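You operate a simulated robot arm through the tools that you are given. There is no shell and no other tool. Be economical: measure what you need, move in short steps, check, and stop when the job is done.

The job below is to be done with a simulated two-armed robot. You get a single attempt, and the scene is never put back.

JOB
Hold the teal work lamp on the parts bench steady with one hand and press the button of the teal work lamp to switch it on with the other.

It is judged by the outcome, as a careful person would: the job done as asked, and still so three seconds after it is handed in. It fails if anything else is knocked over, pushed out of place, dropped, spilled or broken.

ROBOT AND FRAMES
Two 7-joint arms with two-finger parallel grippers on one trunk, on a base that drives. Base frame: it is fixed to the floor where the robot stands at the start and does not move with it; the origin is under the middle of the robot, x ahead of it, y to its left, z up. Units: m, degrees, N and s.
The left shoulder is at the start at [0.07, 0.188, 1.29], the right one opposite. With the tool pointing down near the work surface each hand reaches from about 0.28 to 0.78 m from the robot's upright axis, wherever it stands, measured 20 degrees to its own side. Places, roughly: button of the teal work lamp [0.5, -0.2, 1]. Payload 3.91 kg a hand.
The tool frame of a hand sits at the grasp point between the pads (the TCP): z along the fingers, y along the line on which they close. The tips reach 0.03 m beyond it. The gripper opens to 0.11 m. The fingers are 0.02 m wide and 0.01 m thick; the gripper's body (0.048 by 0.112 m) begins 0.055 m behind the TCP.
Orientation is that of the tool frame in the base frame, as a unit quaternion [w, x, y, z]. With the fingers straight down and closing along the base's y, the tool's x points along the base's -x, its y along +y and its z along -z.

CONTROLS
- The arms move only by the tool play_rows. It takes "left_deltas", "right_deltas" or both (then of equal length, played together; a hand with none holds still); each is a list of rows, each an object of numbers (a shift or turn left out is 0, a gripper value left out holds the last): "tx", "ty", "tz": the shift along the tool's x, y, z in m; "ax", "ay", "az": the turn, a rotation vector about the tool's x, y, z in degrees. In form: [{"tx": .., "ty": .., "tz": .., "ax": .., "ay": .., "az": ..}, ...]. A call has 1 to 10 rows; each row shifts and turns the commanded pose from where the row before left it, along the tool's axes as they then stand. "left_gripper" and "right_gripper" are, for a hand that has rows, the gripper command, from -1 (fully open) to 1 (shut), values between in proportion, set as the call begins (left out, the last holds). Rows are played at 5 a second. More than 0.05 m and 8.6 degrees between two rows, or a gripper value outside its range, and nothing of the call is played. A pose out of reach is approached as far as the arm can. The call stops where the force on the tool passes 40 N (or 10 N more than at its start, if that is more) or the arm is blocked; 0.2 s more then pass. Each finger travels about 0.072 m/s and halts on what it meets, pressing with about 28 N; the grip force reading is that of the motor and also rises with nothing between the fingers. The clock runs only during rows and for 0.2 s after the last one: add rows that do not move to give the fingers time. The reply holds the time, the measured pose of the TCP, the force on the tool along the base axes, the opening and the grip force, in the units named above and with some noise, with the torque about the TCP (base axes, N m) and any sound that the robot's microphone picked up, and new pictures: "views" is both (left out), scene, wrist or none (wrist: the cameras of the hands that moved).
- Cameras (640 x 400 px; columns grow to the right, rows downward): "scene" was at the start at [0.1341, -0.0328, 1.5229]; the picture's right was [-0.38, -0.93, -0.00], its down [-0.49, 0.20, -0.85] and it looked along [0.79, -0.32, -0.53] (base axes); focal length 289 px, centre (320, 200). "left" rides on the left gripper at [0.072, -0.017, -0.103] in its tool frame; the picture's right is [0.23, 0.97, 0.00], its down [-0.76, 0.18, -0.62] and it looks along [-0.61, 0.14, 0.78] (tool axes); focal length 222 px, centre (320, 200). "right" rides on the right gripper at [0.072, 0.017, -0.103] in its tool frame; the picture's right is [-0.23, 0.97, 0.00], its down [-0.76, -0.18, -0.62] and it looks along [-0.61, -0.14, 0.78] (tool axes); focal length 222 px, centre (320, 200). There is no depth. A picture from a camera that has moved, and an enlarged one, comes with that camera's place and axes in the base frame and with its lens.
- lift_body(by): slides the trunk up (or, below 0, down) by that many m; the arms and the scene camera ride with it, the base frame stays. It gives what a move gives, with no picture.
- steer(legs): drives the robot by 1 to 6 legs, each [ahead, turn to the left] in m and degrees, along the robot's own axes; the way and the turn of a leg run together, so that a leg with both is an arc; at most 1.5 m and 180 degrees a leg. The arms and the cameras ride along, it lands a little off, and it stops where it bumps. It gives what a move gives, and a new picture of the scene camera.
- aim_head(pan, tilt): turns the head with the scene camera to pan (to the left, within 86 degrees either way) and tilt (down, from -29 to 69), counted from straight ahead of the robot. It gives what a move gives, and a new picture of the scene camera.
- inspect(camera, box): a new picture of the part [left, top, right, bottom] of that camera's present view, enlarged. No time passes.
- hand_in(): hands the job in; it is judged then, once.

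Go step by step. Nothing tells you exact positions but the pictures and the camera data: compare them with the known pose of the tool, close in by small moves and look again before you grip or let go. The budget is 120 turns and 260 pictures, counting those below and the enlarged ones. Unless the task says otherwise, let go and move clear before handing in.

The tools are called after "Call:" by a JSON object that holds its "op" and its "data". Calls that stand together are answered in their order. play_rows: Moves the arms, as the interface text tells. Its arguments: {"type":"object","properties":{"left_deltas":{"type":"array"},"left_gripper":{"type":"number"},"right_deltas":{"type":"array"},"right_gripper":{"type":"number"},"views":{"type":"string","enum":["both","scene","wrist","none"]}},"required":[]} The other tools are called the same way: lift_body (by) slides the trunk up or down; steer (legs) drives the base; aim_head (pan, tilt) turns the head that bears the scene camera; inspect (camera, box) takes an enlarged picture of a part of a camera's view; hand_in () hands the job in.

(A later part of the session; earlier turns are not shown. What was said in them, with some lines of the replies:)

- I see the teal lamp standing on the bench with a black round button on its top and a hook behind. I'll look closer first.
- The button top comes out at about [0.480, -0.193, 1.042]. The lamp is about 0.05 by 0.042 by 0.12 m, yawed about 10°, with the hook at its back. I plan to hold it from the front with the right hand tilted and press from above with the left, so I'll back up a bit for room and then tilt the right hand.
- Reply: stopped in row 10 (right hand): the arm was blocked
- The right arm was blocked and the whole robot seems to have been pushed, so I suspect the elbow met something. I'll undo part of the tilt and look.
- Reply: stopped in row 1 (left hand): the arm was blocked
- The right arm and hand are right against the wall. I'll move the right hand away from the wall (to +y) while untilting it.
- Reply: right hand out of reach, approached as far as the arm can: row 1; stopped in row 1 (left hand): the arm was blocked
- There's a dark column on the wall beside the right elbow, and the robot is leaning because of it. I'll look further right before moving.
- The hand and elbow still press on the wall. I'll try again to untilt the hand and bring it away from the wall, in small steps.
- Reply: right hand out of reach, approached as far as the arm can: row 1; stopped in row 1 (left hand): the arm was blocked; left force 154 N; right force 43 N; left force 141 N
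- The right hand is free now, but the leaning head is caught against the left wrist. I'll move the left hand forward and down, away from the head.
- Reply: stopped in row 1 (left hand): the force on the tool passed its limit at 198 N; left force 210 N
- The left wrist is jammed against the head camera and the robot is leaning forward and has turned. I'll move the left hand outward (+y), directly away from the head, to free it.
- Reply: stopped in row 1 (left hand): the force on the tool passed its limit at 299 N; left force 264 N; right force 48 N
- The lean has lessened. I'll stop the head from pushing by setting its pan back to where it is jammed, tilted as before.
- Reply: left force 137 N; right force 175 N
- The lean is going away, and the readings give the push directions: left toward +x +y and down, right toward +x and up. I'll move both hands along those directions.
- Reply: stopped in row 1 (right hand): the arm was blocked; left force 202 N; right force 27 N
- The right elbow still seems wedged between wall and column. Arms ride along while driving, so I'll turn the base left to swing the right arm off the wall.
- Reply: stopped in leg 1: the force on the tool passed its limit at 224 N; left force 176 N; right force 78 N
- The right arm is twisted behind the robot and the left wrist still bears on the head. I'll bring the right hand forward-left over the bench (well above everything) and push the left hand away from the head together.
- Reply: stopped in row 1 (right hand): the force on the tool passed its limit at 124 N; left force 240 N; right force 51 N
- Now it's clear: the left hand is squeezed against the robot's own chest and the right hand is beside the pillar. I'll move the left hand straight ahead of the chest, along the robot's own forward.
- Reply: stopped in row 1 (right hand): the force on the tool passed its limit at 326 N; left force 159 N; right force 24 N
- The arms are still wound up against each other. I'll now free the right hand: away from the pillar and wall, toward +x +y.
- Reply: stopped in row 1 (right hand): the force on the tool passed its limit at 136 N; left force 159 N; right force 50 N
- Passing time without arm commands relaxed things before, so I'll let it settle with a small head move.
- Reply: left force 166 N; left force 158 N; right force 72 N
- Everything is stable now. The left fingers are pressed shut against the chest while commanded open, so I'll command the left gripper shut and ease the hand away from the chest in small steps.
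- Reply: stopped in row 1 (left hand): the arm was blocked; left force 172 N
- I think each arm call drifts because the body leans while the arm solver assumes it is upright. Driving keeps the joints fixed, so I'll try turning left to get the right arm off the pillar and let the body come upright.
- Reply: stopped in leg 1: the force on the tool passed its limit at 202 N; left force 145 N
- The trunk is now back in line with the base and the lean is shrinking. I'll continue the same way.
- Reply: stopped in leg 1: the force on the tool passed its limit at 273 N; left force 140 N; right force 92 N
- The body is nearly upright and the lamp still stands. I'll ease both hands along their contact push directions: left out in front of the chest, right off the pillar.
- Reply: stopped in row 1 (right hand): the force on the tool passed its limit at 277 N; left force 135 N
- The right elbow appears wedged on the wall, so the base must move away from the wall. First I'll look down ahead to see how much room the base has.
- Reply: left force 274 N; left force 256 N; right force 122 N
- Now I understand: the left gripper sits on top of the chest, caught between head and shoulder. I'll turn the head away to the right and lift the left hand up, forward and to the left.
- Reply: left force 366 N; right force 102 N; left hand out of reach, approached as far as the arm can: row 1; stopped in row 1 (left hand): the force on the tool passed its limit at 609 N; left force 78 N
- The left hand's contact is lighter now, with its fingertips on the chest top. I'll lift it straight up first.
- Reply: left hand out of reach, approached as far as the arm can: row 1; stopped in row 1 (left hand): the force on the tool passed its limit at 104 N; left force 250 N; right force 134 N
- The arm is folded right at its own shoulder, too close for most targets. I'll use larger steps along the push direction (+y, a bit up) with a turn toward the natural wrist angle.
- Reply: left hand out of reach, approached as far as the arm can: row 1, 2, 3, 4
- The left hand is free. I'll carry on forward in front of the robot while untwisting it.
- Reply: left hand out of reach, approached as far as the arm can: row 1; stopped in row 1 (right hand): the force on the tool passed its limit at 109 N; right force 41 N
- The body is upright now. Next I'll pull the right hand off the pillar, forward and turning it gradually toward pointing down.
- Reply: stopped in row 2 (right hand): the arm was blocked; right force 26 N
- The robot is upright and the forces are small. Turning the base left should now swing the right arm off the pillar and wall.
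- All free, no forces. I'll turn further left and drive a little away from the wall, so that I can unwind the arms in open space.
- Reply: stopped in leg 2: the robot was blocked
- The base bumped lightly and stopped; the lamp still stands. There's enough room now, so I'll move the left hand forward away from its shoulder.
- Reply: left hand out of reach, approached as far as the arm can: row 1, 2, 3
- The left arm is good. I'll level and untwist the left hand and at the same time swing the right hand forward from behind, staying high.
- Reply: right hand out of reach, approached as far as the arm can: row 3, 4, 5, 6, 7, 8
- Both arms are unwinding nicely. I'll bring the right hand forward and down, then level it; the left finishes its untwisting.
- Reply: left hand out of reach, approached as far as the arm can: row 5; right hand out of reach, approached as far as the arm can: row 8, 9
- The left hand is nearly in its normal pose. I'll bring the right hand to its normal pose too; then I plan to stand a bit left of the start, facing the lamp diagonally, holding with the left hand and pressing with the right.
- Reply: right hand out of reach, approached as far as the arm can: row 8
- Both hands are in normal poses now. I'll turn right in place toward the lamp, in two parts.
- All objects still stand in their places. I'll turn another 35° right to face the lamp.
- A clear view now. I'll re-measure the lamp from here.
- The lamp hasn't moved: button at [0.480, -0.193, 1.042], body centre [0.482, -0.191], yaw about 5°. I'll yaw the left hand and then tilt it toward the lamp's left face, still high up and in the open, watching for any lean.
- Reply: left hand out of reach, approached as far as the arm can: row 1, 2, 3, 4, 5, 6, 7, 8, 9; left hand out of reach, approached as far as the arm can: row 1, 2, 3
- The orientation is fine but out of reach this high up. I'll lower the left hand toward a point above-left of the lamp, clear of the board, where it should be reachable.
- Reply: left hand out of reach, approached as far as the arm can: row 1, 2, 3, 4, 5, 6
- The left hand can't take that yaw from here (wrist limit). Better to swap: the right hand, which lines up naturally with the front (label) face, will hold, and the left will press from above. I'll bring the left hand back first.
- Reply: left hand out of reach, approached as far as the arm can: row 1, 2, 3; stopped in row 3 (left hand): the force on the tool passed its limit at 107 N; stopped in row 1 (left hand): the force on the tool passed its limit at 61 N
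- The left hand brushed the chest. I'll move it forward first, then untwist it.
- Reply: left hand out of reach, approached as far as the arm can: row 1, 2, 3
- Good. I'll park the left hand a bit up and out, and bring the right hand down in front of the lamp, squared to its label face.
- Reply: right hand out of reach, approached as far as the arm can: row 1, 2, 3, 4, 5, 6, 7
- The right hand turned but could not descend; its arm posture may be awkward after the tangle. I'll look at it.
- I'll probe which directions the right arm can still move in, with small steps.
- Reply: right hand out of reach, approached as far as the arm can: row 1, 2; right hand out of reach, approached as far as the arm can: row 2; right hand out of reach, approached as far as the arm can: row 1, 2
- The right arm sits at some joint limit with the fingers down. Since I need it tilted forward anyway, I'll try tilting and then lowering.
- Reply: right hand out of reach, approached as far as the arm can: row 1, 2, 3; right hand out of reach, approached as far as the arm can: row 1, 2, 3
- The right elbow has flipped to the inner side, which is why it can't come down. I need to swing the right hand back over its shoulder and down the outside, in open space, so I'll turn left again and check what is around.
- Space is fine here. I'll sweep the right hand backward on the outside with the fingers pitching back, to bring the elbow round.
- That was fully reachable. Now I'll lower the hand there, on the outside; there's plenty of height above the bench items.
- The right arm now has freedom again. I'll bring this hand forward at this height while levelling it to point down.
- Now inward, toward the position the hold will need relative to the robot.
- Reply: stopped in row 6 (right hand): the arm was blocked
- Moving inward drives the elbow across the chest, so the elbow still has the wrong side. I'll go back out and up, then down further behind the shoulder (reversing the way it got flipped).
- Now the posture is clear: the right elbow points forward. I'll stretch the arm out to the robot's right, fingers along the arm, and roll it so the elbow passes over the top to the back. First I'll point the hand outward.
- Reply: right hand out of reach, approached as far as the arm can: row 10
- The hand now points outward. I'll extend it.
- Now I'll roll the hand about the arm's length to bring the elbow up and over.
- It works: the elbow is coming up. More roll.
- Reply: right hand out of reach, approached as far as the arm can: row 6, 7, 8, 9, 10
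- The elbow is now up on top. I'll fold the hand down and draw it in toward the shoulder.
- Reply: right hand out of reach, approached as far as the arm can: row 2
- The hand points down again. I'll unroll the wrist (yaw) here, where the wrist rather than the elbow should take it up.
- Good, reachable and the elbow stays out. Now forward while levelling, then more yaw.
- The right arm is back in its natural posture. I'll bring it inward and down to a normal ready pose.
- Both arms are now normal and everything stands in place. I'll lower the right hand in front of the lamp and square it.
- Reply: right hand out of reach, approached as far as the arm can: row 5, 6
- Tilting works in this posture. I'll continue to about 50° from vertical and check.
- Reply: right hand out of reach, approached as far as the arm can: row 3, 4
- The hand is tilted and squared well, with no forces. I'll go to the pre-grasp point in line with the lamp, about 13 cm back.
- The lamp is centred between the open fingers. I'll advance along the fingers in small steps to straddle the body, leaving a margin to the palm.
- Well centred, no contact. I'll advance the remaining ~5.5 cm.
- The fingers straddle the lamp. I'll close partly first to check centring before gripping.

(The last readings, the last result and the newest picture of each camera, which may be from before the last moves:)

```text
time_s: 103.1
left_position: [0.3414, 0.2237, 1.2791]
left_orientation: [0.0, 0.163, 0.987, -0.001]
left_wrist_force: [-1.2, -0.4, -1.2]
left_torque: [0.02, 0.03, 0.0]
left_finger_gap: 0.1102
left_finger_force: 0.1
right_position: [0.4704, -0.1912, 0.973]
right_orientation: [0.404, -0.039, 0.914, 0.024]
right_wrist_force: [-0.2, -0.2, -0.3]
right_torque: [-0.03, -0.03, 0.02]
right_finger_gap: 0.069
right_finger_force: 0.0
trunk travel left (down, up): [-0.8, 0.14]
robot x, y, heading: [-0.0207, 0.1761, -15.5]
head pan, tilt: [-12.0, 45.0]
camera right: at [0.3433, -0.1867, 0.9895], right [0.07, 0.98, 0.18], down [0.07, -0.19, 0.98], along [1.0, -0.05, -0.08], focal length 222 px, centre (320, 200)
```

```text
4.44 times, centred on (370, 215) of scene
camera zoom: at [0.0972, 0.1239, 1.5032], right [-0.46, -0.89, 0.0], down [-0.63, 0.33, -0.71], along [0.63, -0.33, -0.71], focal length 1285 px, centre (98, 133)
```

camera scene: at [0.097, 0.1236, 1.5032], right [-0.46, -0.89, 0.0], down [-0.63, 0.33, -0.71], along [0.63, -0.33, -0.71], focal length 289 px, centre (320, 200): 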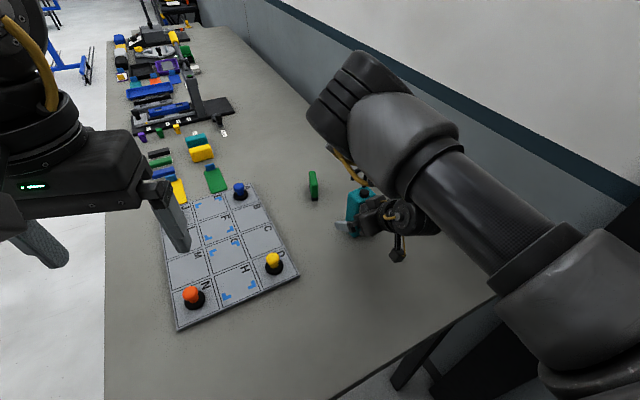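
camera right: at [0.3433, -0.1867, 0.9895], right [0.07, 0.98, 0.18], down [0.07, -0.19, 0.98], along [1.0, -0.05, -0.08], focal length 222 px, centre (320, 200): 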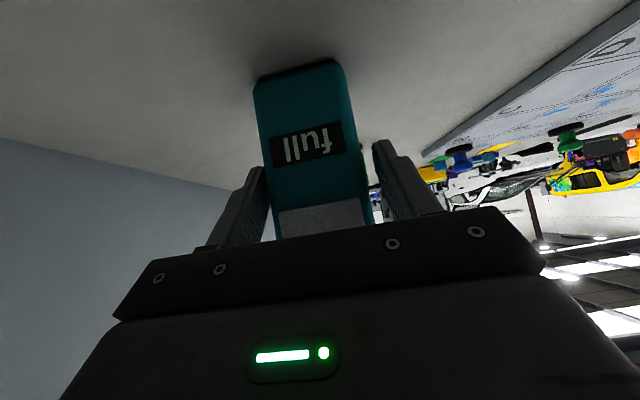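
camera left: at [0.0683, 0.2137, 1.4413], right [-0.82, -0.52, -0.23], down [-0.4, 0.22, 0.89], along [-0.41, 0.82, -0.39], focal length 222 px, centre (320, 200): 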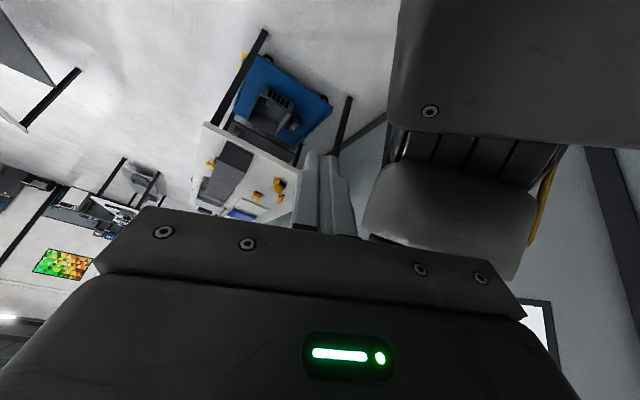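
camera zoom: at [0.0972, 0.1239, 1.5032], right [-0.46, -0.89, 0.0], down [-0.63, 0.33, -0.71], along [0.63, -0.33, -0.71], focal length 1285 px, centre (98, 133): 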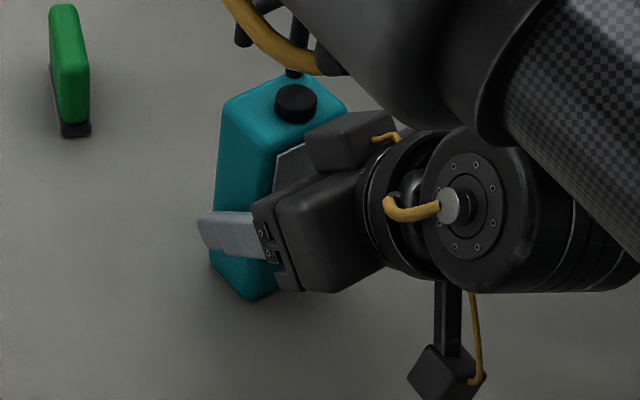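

The lamp sits slightly closer to the -y finger; I'll shift 4 mm and close fully.

Call:
{"op": "play_rows", "data": {"right_deltas": [{"ty": -0.004}, {}], "views": "none"}}

Call:
{"op": "play_rows", "data": {"right_deltas": [{}, {}, {}, {}], "right_gripper": 1, "views": "both"}}

```text
time_s: 103.7
left_position: [0.3411, 0.2226, 1.2799]
left_orientation: [-0.001, 0.163, 0.987, -0.001]
left_wrist_force: [-0.1, 0.9, -0.1]
left_torque: [0.02, -0.02, 0.01]
left_finger_gap: 0.1099
left_finger_force: 0.0
right_position: [0.4699, -0.1947, 0.9713]
right_orientation: [0.404, -0.038, 0.914, 0.023]
right_wrist_force: [0.9, -0.3, -0.1]
right_torque: [0.02, 0.02, 0.0]
right_finger_gap: 0.0688
right_finger_force: 0.0
trunk travel left (down, up): [-0.8, 0.14]
robot x, y, heading: [-0.0233, 0.1747, -15.5]
head pan, tilt: [-12.0, 45.0]
```

```text
time_s: 104.7
left_position: [0.3419, 0.2222, 1.2803]
left_orientation: [-0.001, 0.164, 0.987, 0.0]
left_wrist_force: [0.4, -0.1, 0.9]
left_torque: [0.0, -0.03, 0.0]
left_finger_gap: 0.11
left_finger_force: 0.0
right_position: [0.4708, -0.1939, 0.9718]
right_orientation: [0.404, -0.038, 0.914, 0.024]
right_wrist_force: [-0.1, 0.0, 0.2]
right_torque: [-0.05, -0.02, 0.05]
right_finger_gap: 0.058
right_finger_force: 28.0
trunk travel left (down, up): [-0.8, 0.14]
robot x, y, heading: [-0.024, 0.1722, -15.4]
head pan, tilt: [-12.0, 45.0]
camera scene: at [0.0971, 0.1239, 1.5032], right [-0.46, -0.89, 0.0], down [-0.63, 0.33, -0.71], along [0.63, -0.33, -0.71], focal length 289 px, centre (320, 200)
camera right: at [0.3438, -0.1905, 0.9887], right [0.07, 0.98, 0.18], down [0.07, -0.19, 0.98], along [1.0, -0.05, -0.08], focal length 222 px, centre (320, 200)
```

scene: 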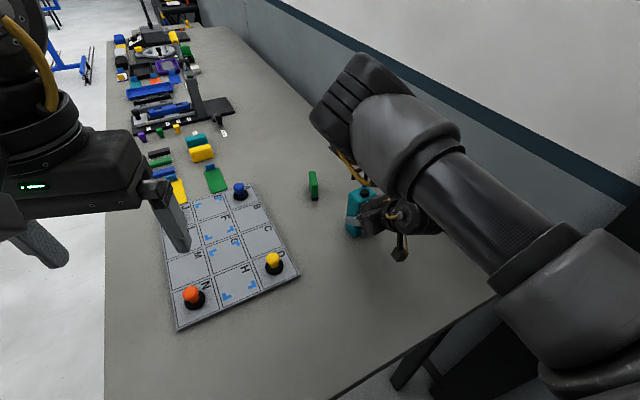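
right: 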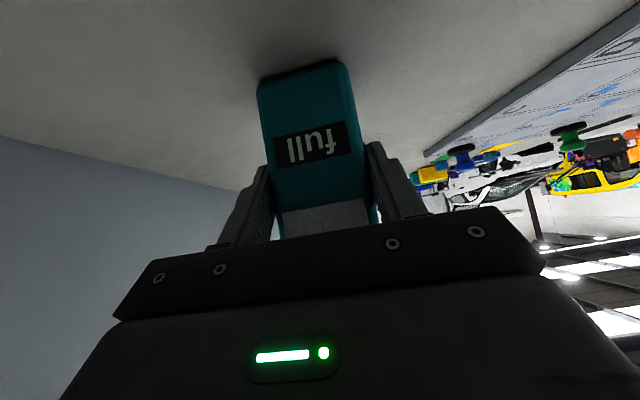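

The lamp is held firmly (28 N, 58 mm wide, no side load). Now the left hand: I'll shut its gripper and tilt it 45° inward, so it can reach the button from the left, under the right elbow.

Call:
{"op": "play_rows", "data": {"left_deltas": [{"ax": 7.5}, {"ax": 7.5}, {"ax": 7.5}, {"ax": 7.5}, {"ax": 7.5}, {"ax": 7.5}], "left_gripper": 1, "views": "scene"}}

Call:
{"op": "inspect", "data": {"camera": "scene", "box": [310, 170, 430, 260]}}

```text
time_s: 106.1
left_position: [0.3419, 0.2247, 1.28]
left_orientation: [-0.064, 0.15, 0.91, -0.38]
left_wrist_force: [0.6, -0.8, 0.1]
left_torque: [-0.02, 0.0, 0.02]
left_finger_gap: 0.0
left_finger_force: 28.4
right_position: [0.4707, -0.1943, 0.9724]
right_orientation: [0.403, -0.038, 0.914, 0.023]
right_wrist_force: [-1.1, -0.7, 1.6]
right_torque: [-0.11, -0.03, -0.02]
right_finger_gap: 0.0581
right_finger_force: 28.0
trunk travel left (down, up): [-0.8, 0.14]
robot x, y, heading: [-0.0276, 0.1737, -15.4]
head pan, tilt: [-12.0, 45.0]
camera scene: at [0.0976, 0.1256, 1.5032], right [-0.46, -0.89, 0.0], down [-0.63, 0.32, -0.71], along [0.63, -0.33, -0.71], focal length 289 px, centre (320, 200)
```

scene: 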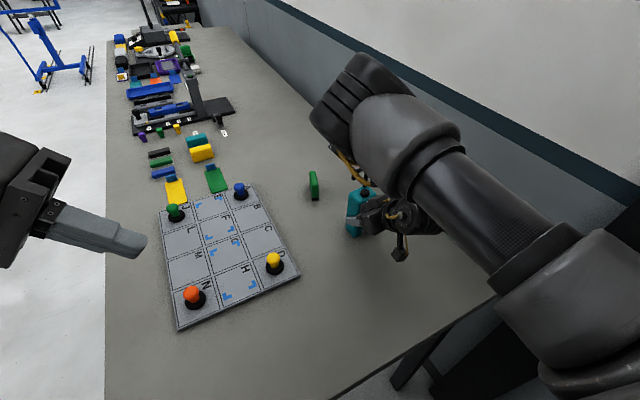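

```text
4.44 times, centred on (370, 215) of scene
camera zoom: at [0.0976, 0.1256, 1.5032], right [-0.46, -0.89, 0.0], down [-0.63, 0.32, -0.71], along [0.63, -0.33, -0.71], focal length 1285 px, centre (98, 133)
```

zoom: 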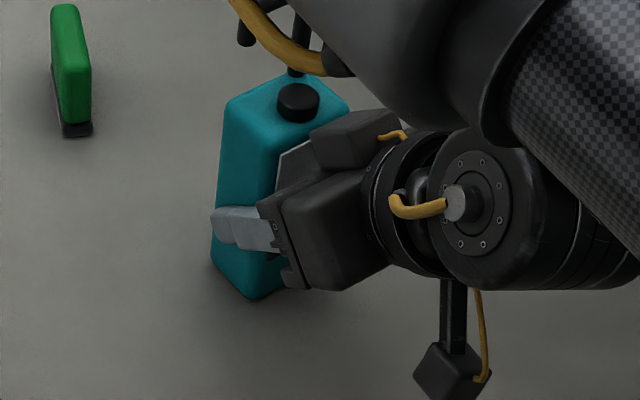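

The button is at about [0.483, -0.194, 1.042] and the left tilt worked. I'll move the left hand to a waypoint up-left of the lamp.

Call:
{"op": "play_rows", "data": {"left_deltas": [{"tx": -0.0301, "ty": -0.0141, "tz": 0.0247}, {"tx": -0.0301, "ty": -0.0141, "tz": 0.0247}, {"tx": -0.0301, "ty": -0.0141, "tz": 0.0247}, {"tx": -0.0301, "ty": -0.0141, "tz": 0.0247}, {"tx": -0.0301, "ty": -0.0141, "tz": 0.0247}, {"tx": -0.0301, "ty": -0.0141, "tz": 0.0247}, {"tx": -0.0301, "ty": -0.0141, "tz": 0.0247}, {"tx": -0.0301, "ty": -0.0141, "tz": 0.0247}], "views": "both"}}

```text
time_s: 107.9
left_position: [0.4996, -0.0602, 1.2225]
left_orientation: [-0.063, 0.151, 0.912, -0.377]
left_wrist_force: [0.2, -0.5, -0.4]
left_torque: [0.0, 0.01, 0.0]
left_finger_gap: 0.0003
left_finger_force: 28.0
right_position: [0.4704, -0.1948, 0.9719]
right_orientation: [0.405, -0.039, 0.913, 0.024]
right_wrist_force: [1.7, 0.4, 2.2]
right_torque: [-0.14, -0.09, 0.06]
right_finger_gap: 0.0579
right_finger_force: 28.5
trunk travel left (down, up): [-0.8, 0.14]
robot x, y, heading: [-0.0193, 0.1765, -15.4]
head pan, tilt: [-12.0, 45.0]
camera scene: at [0.0967, 0.1226, 1.5033], right [-0.46, -0.89, 0.0], down [-0.63, 0.33, -0.71], along [0.63, -0.32, -0.71], focal length 289 px, centre (320, 200)
camera left: at [0.4505, 0.0199, 1.3066], right [0.01, 0.72, -0.69], down [0.9, 0.29, 0.31], along [0.43, -0.62, -0.65], focal length 222 px, centre (320, 200)
```

scene: 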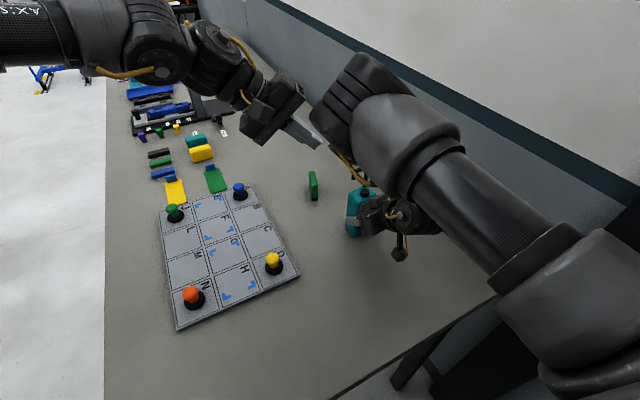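
left: 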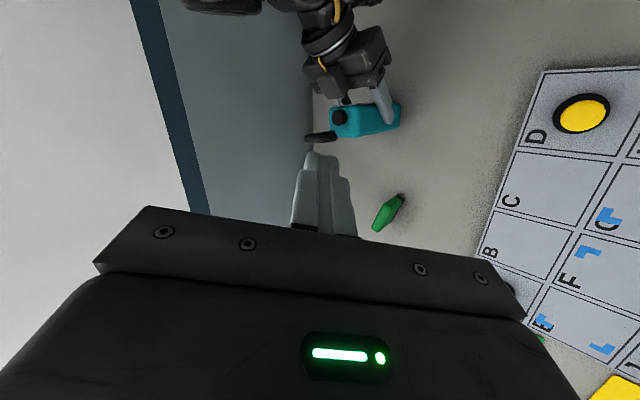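

Everything agrees: button at [0.482, -0.192]. I'll move to about 4 cm above the pressing pose, biased slightly away from the hook.

Call:
{"op": "play_rows", "data": {"left_deltas": [{"tx": -0.0033, "ty": -0.001, "tz": 0.0274}, {"tx": -0.0033, "ty": -0.001, "tz": 0.0274}, {"tx": -0.0033, "ty": -0.001, "tz": 0.0274}, {"tx": -0.0033, "ty": -0.001, "tz": 0.0274}, {"tx": -0.0033, "ty": -0.001, "tz": 0.0274}, {"tx": -0.0033, "ty": -0.001, "tz": 0.0274}, {}], "views": "both"}}

Call:
{"op": "inspect", "data": {"camera": "left", "box": [240, 30, 440, 230]}}

```text
time_s: 109.5
left_position: [0.4767, -0.1848, 1.1058]
left_orientation: [-0.063, 0.151, 0.911, -0.379]
left_wrist_force: [-0.2, 0.4, -0.5]
left_torque: [-0.01, 0.0, -0.02]
left_finger_gap: 0.0
left_finger_force: 27.6
right_position: [0.4708, -0.1949, 0.9723]
right_orientation: [0.404, -0.038, 0.914, 0.023]
right_wrist_force: [-1.0, -1.5, 2.7]
right_torque: [-0.26, -0.11, -0.06]
right_finger_gap: 0.0577
right_finger_force: 27.8
trunk travel left (down, up): [-0.8, 0.14]
robot x, y, heading: [-0.0222, 0.1693, -15.4]
head pan, tilt: [-12.0, 45.0]
camera scene: at [0.0971, 0.1242, 1.5032], right [-0.46, -0.89, 0.0], down [-0.63, 0.33, -0.71], along [0.63, -0.33, -0.71], focal length 289 px, centre (320, 200)
camera left: at [0.4286, -0.1035, 1.191], right [0.01, 0.72, -0.69], down [0.9, 0.29, 0.31], along [0.43, -0.63, -0.65], focal length 222 px, centre (320, 200)
```

scene: 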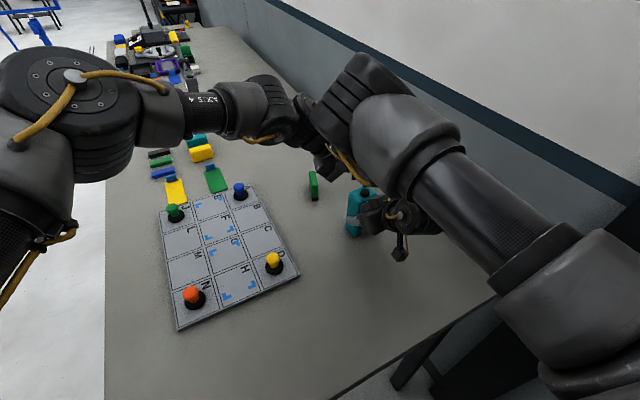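
left: 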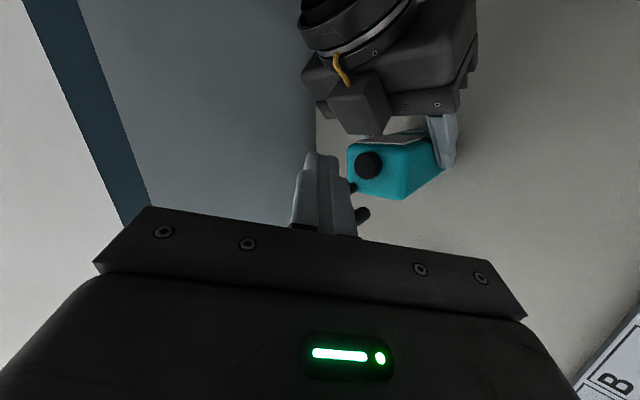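

```text
2.00 times, centred on (340, 130) of left
camera zoom: at [0.4286, -0.1035, 1.191], right [0.01, 0.72, -0.69], down [0.9, 0.29, 0.31], along [0.43, -0.63, -0.65], focal length 444 px, centre (280, 340)
```

zoom: 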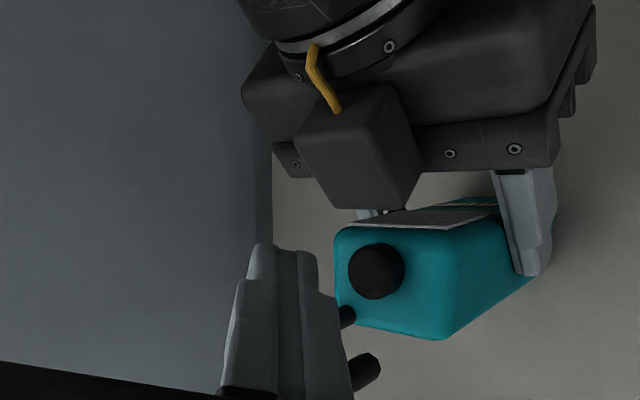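

The fingertip is just above the button and beside the hook with clearance. I'll descend and begin pressing in 3 mm steps.

Call:
{"op": "play_rows", "data": {"left_deltas": [{"tx": -0.0005, "ty": 0.0113, "tz": 0.0082}, {"tx": -0.0005, "ty": 0.0113, "tz": 0.0082}, {"ty": 0.0021, "tz": 0.0021}, {"ty": 0.0021, "tz": 0.0021}, {}], "views": "wrist"}}

Call:
{"op": "inspect", "data": {"camera": "left", "box": [240, 30, 440, 230]}}

Call:
{"op": "inspect", "data": {"camera": "scene", "box": [300, 150, 420, 240]}}

```text
time_s: 110.7
left_position: [0.4806, -0.1812, 1.076]
left_orientation: [-0.064, 0.151, 0.911, -0.379]
left_wrist_force: [-0.5, -0.3, 0.1]
left_torque: [0.0, -0.03, 0.01]
left_finger_gap: 0.0003
left_finger_force: 27.7
right_position: [0.4707, -0.196, 0.9729]
right_orientation: [0.404, -0.038, 0.914, 0.023]
right_wrist_force: [0.9, -1.8, 3.0]
right_torque: [-0.29, -0.03, -0.03]
right_finger_gap: 0.0578
right_finger_force: 27.9
trunk travel left (down, up): [-0.8, 0.14]
robot x, y, heading: [-0.0236, 0.1737, -15.5]
head pan, tilt: [-12.0, 45.0]
camera left: at [0.4312, -0.1005, 1.1599], right [0.01, 0.72, -0.69], down [0.9, 0.29, 0.31], along [0.43, -0.62, -0.65], focal length 222 px, centre (320, 200)
```

left: 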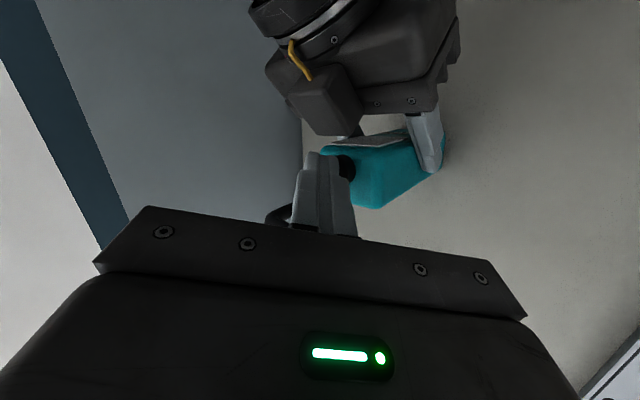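

```text
2.00 times, centred on (340, 130) of left
camera zoom: at [0.4312, -0.1005, 1.1599], right [0.01, 0.72, -0.69], down [0.9, 0.29, 0.31], along [0.43, -0.62, -0.65], focal length 444 px, centre (280, 340)
```

zoom: 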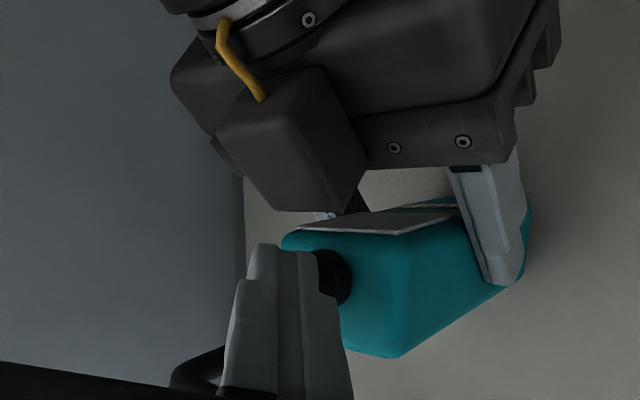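

```text
4.44 times, centred on (360, 195) of scene
camera zoom: at [0.0968, 0.1236, 1.5032], right [-0.46, -0.89, 0.0], down [-0.63, 0.33, -0.71], along [0.63, -0.33, -0.71], focal length 1285 px, centre (142, 222)
```

zoom: 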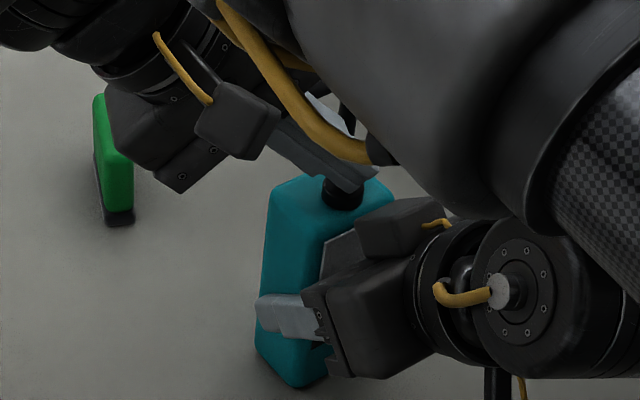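

Right above the button, still no contact. Continuing down in 2 mm steps.

Call:
{"op": "play_rows", "data": {"left_deltas": [{"ty": 0.0014, "tz": 0.0014}, {"ty": 0.0014, "tz": 0.0014}, {"ty": 0.0014, "tz": 0.0014}, {"ty": 0.0014, "tz": 0.0014}, {}], "views": "none"}}

Call:
{"op": "inspect", "data": {"camera": "scene", "box": [300, 150, 420, 240]}}

```text
time_s: 111.9
left_position: [0.4821, -0.1789, 1.0669]
left_orientation: [-0.064, 0.15, 0.911, -0.378]
left_wrist_force: [-0.8, -0.3, 3.8]
left_torque: [-0.05, 0.05, -0.05]
left_finger_gap: 0.0
left_finger_force: 28.1
right_position: [0.4703, -0.1962, 0.9713]
right_orientation: [0.404, -0.039, 0.914, 0.024]
right_wrist_force: [1.9, -2.0, 3.0]
right_torque: [-0.47, -0.06, 0.02]
right_finger_gap: 0.0576
right_finger_force: 27.9
trunk travel left (down, up): [-0.8, 0.14]
robot x, y, heading: [-0.0284, 0.1712, -15.5]
head pan, tilt: [-12.0, 45.0]
heard: click
```

```text
4.44 times, centred on (360, 195) of scene
camera zoom: at [0.0967, 0.1236, 1.5033], right [-0.46, -0.89, 0.0], down [-0.63, 0.33, -0.71], along [0.63, -0.33, -0.71], focal length 1285 px, centre (142, 222)
```

zoom: 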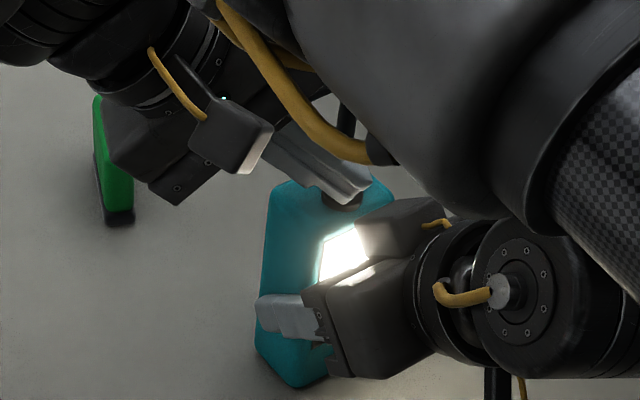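

A click sounded and the lamp's panel lit up. I'll lift the left finger straight up off the button and retreat along the way it came.

Call:
{"op": "play_rows", "data": {"left_deltas": [{"ty": -0.007, "tz": -0.007}, {"ty": -0.014, "tz": -0.014}, {"ty": -0.014, "tz": -0.014}, {"tz": -0.035}, {"tz": -0.04}, {"tz": -0.04}, {"tz": -0.04}], "views": "scene"}}

Call:
{"op": "inspect", "data": {"camera": "scene", "box": [300, 150, 420, 240]}}

```text
time_s: 113.5
left_position: [0.5151, -0.0761, 1.2296]
left_orientation: [-0.064, 0.15, 0.911, -0.379]
left_wrist_force: [-0.1, -0.4, -0.4]
left_torque: [0.0, 0.04, 0.01]
left_finger_gap: 0.0002
left_finger_force: 27.8
right_position: [0.4692, -0.1935, 0.9724]
right_orientation: [0.403, -0.039, 0.914, 0.024]
right_wrist_force: [-1.1, 0.6, 4.6]
right_torque: [-0.18, -0.14, -0.05]
right_finger_gap: 0.0576
right_finger_force: 28.1
trunk travel left (down, up): [-0.8, 0.14]
robot x, y, heading: [-0.027, 0.1746, -15.3]
head pan, tilt: [-12.0, 45.0]
camera scene: at [0.0966, 0.1257, 1.5032], right [-0.46, -0.89, 0.0], down [-0.63, 0.32, -0.71], along [0.63, -0.33, -0.71], focal length 289 px, centre (320, 200)
```

scene: 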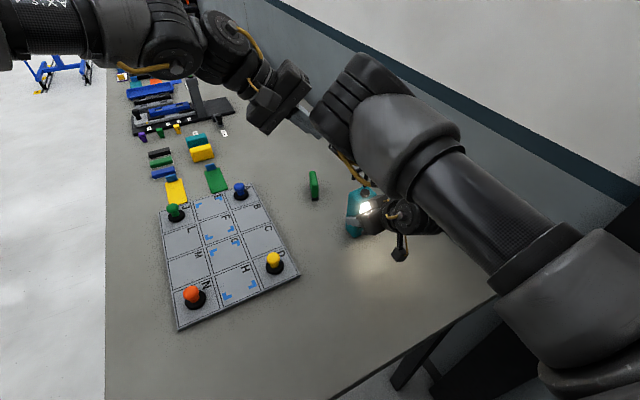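

```text
4.44 times, centred on (360, 195) of scene
camera zoom: at [0.0966, 0.1257, 1.5032], right [-0.46, -0.89, 0.0], down [-0.63, 0.32, -0.71], along [0.63, -0.33, -0.71], focal length 1285 px, centre (142, 222)
```

zoom: 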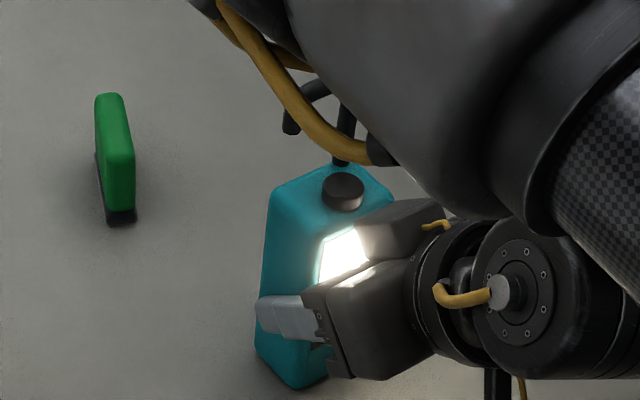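

The lamp stays lit with the finger off. I'll take the left hand well clear, then open the right gripper.

Call:
{"op": "play_rows", "data": {"left_deltas": [{"tx": 0.0301, "ty": 0.0141, "tz": -0.0247}, {"tx": 0.0301, "ty": 0.0141, "tz": -0.0247}, {"tx": 0.0301, "ty": 0.0141, "tz": -0.0247}, {"tx": 0.0301, "ty": 0.0141, "tz": -0.0247}, {"tx": 0.0301, "ty": 0.0141, "tz": -0.0247}, {"tx": 0.0301, "ty": 0.0141, "tz": -0.0247}, {"tx": 0.0301, "ty": 0.0141, "tz": -0.0247}], "views": "none"}}

Call:
{"op": "play_rows", "data": {"right_deltas": [{}, {}, {}, {}, {}], "right_gripper": -1, "views": "wrist"}}

```text
time_s: 115.1
left_position: [0.3801, 0.1748, 1.2792]
left_orientation: [-0.062, 0.15, 0.912, -0.377]
left_wrist_force: [-0.8, 1.0, -0.4]
left_torque: [-0.02, -0.04, 0.04]
left_finger_gap: 0.0
left_finger_force: 28.1
right_position: [0.4702, -0.1925, 0.9728]
right_orientation: [0.403, -0.038, 0.914, 0.024]
right_wrist_force: [-1.4, 1.1, 1.1]
right_torque: [-0.1, -0.03, -0.04]
right_finger_gap: 0.0578
right_finger_force: 28.6
trunk travel left (down, up): [-0.8, 0.14]
robot x, y, heading: [-0.0219, 0.1729, -15.4]
head pan, tilt: [-12.0, 45.0]
```

```text
time_s: 116.3
left_position: [0.3801, 0.1717, 1.2796]
left_orientation: [-0.063, 0.15, 0.911, -0.379]
left_wrist_force: [-0.1, -0.2, -0.3]
left_torque: [0.0, -0.02, 0.0]
left_finger_gap: 0.0
left_finger_force: 27.7
right_position: [0.4691, -0.1949, 0.9725]
right_orientation: [0.404, -0.039, 0.914, 0.024]
right_wrist_force: [0.0, 0.1, -0.4]
right_torque: [0.0, 0.01, 0.02]
right_finger_gap: 0.1101
right_finger_force: 0.1
trunk travel left (down, up): [-0.8, 0.14]
robot x, y, heading: [-0.0241, 0.1736, -15.4]
head pan, tilt: [-12.0, 45.0]
camera right: at [0.3438, -0.1903, 0.9888], right [0.07, 0.98, 0.18], down [0.07, -0.19, 0.98], along [1.0, -0.05, -0.08], focal length 222 px, centre (320, 200)
```

right: 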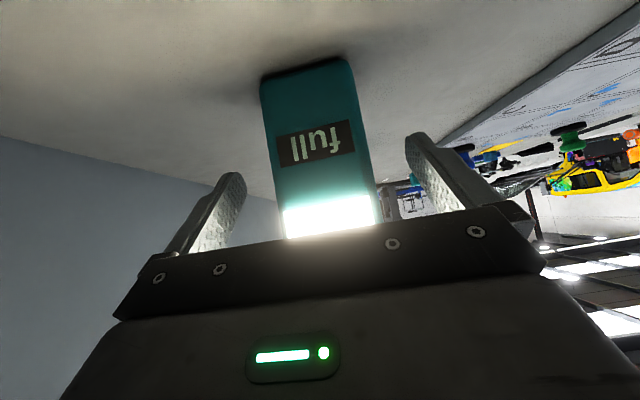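

The lamp stands freely and is lit between the open fingers. I'll back the right hand out along the fingers.

Call:
{"op": "play_rows", "data": {"right_deltas": [{"tz": -0.02}, {"tz": -0.02}, {"tz": -0.02}, {"tz": -0.025}, {"tz": -0.03}, {}], "views": "both"}}

Call:
{"op": "inspect", "data": {"camera": "scene", "box": [280, 140, 440, 260]}}

```text
time_s: 117.7
left_position: [0.3811, 0.1727, 1.2801]
left_orientation: [-0.063, 0.151, 0.911, -0.379]
left_wrist_force: [0.2, -0.8, 0.4]
left_torque: [0.01, 0.03, -0.04]
left_finger_gap: 0.0
left_finger_force: 28.0
right_position: [0.3882, -0.202, 1.0513]
right_orientation: [0.404, -0.039, 0.914, 0.025]
right_wrist_force: [-0.4, -0.2, -0.3]
right_torque: [0.01, 0.0, 0.0]
right_finger_gap: 0.1103
right_finger_force: 0.0
trunk travel left (down, up): [-0.8, 0.14]
robot x, y, heading: [-0.023, 0.1721, -15.4]
head pan, tilt: [-12.0, 45.0]
camera scene: at [0.0982, 0.1244, 1.5031], right [-0.46, -0.89, 0.0], down [-0.63, 0.32, -0.71], along [0.63, -0.33, -0.71], focal length 289 px, centre (320, 200)
camera right: at [0.2612, -0.1969, 1.0673], right [0.07, 0.98, 0.18], down [0.07, -0.19, 0.98], along [1.0, -0.05, -0.08], focal length 222 px, centre (320, 200)
```

scene: 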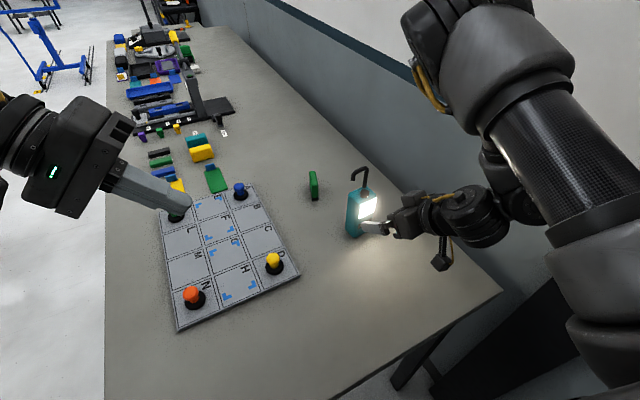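
right: 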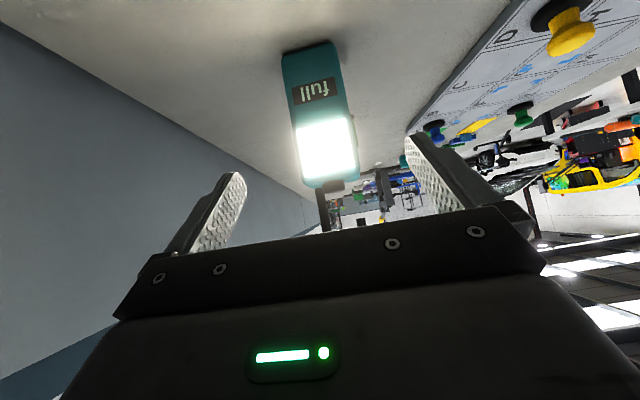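

```text
3.33 times, centred on (360, 200) of scene
camera zoom: at [0.0982, 0.1244, 1.5031], right [-0.46, -0.89, 0.0], down [-0.63, 0.32, -0.71], along [0.63, -0.33, -0.71], focal length 964 px, centre (187, 200)
```

zoom: 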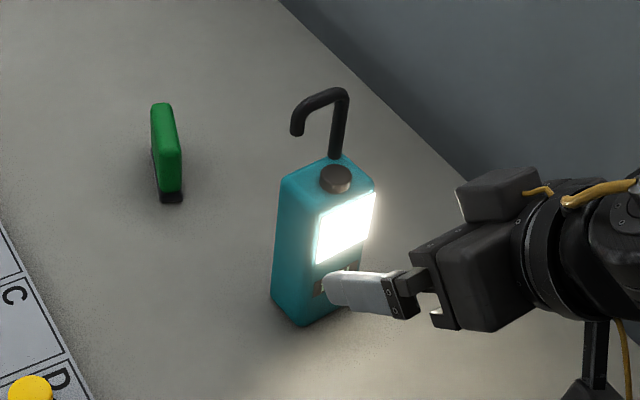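

The lamp is upright, in place and lit, both hands are clear of it, and nothing else on the bench has moved. I'm handing in.

Call:
{"op": "hand_in", "data": {}}

```text
The job is handed in.
```

The teal work lamp is switched on: I held it steady with the right hand and pressed its button with the left. I heard a click and the panel lit. The light stayed on after I lifted off and let go, the lamp is standing where it was, and I saw nothing else on the bench moved.

Early on, the right arm caught on the wall and pillar, and the robot leaned and tangled its arms, with high contact forces against the pillar and its own body. It also bumped lightly into something while driving clear. I saw no damage from any of this, but I did not check the pillar or that object closely.
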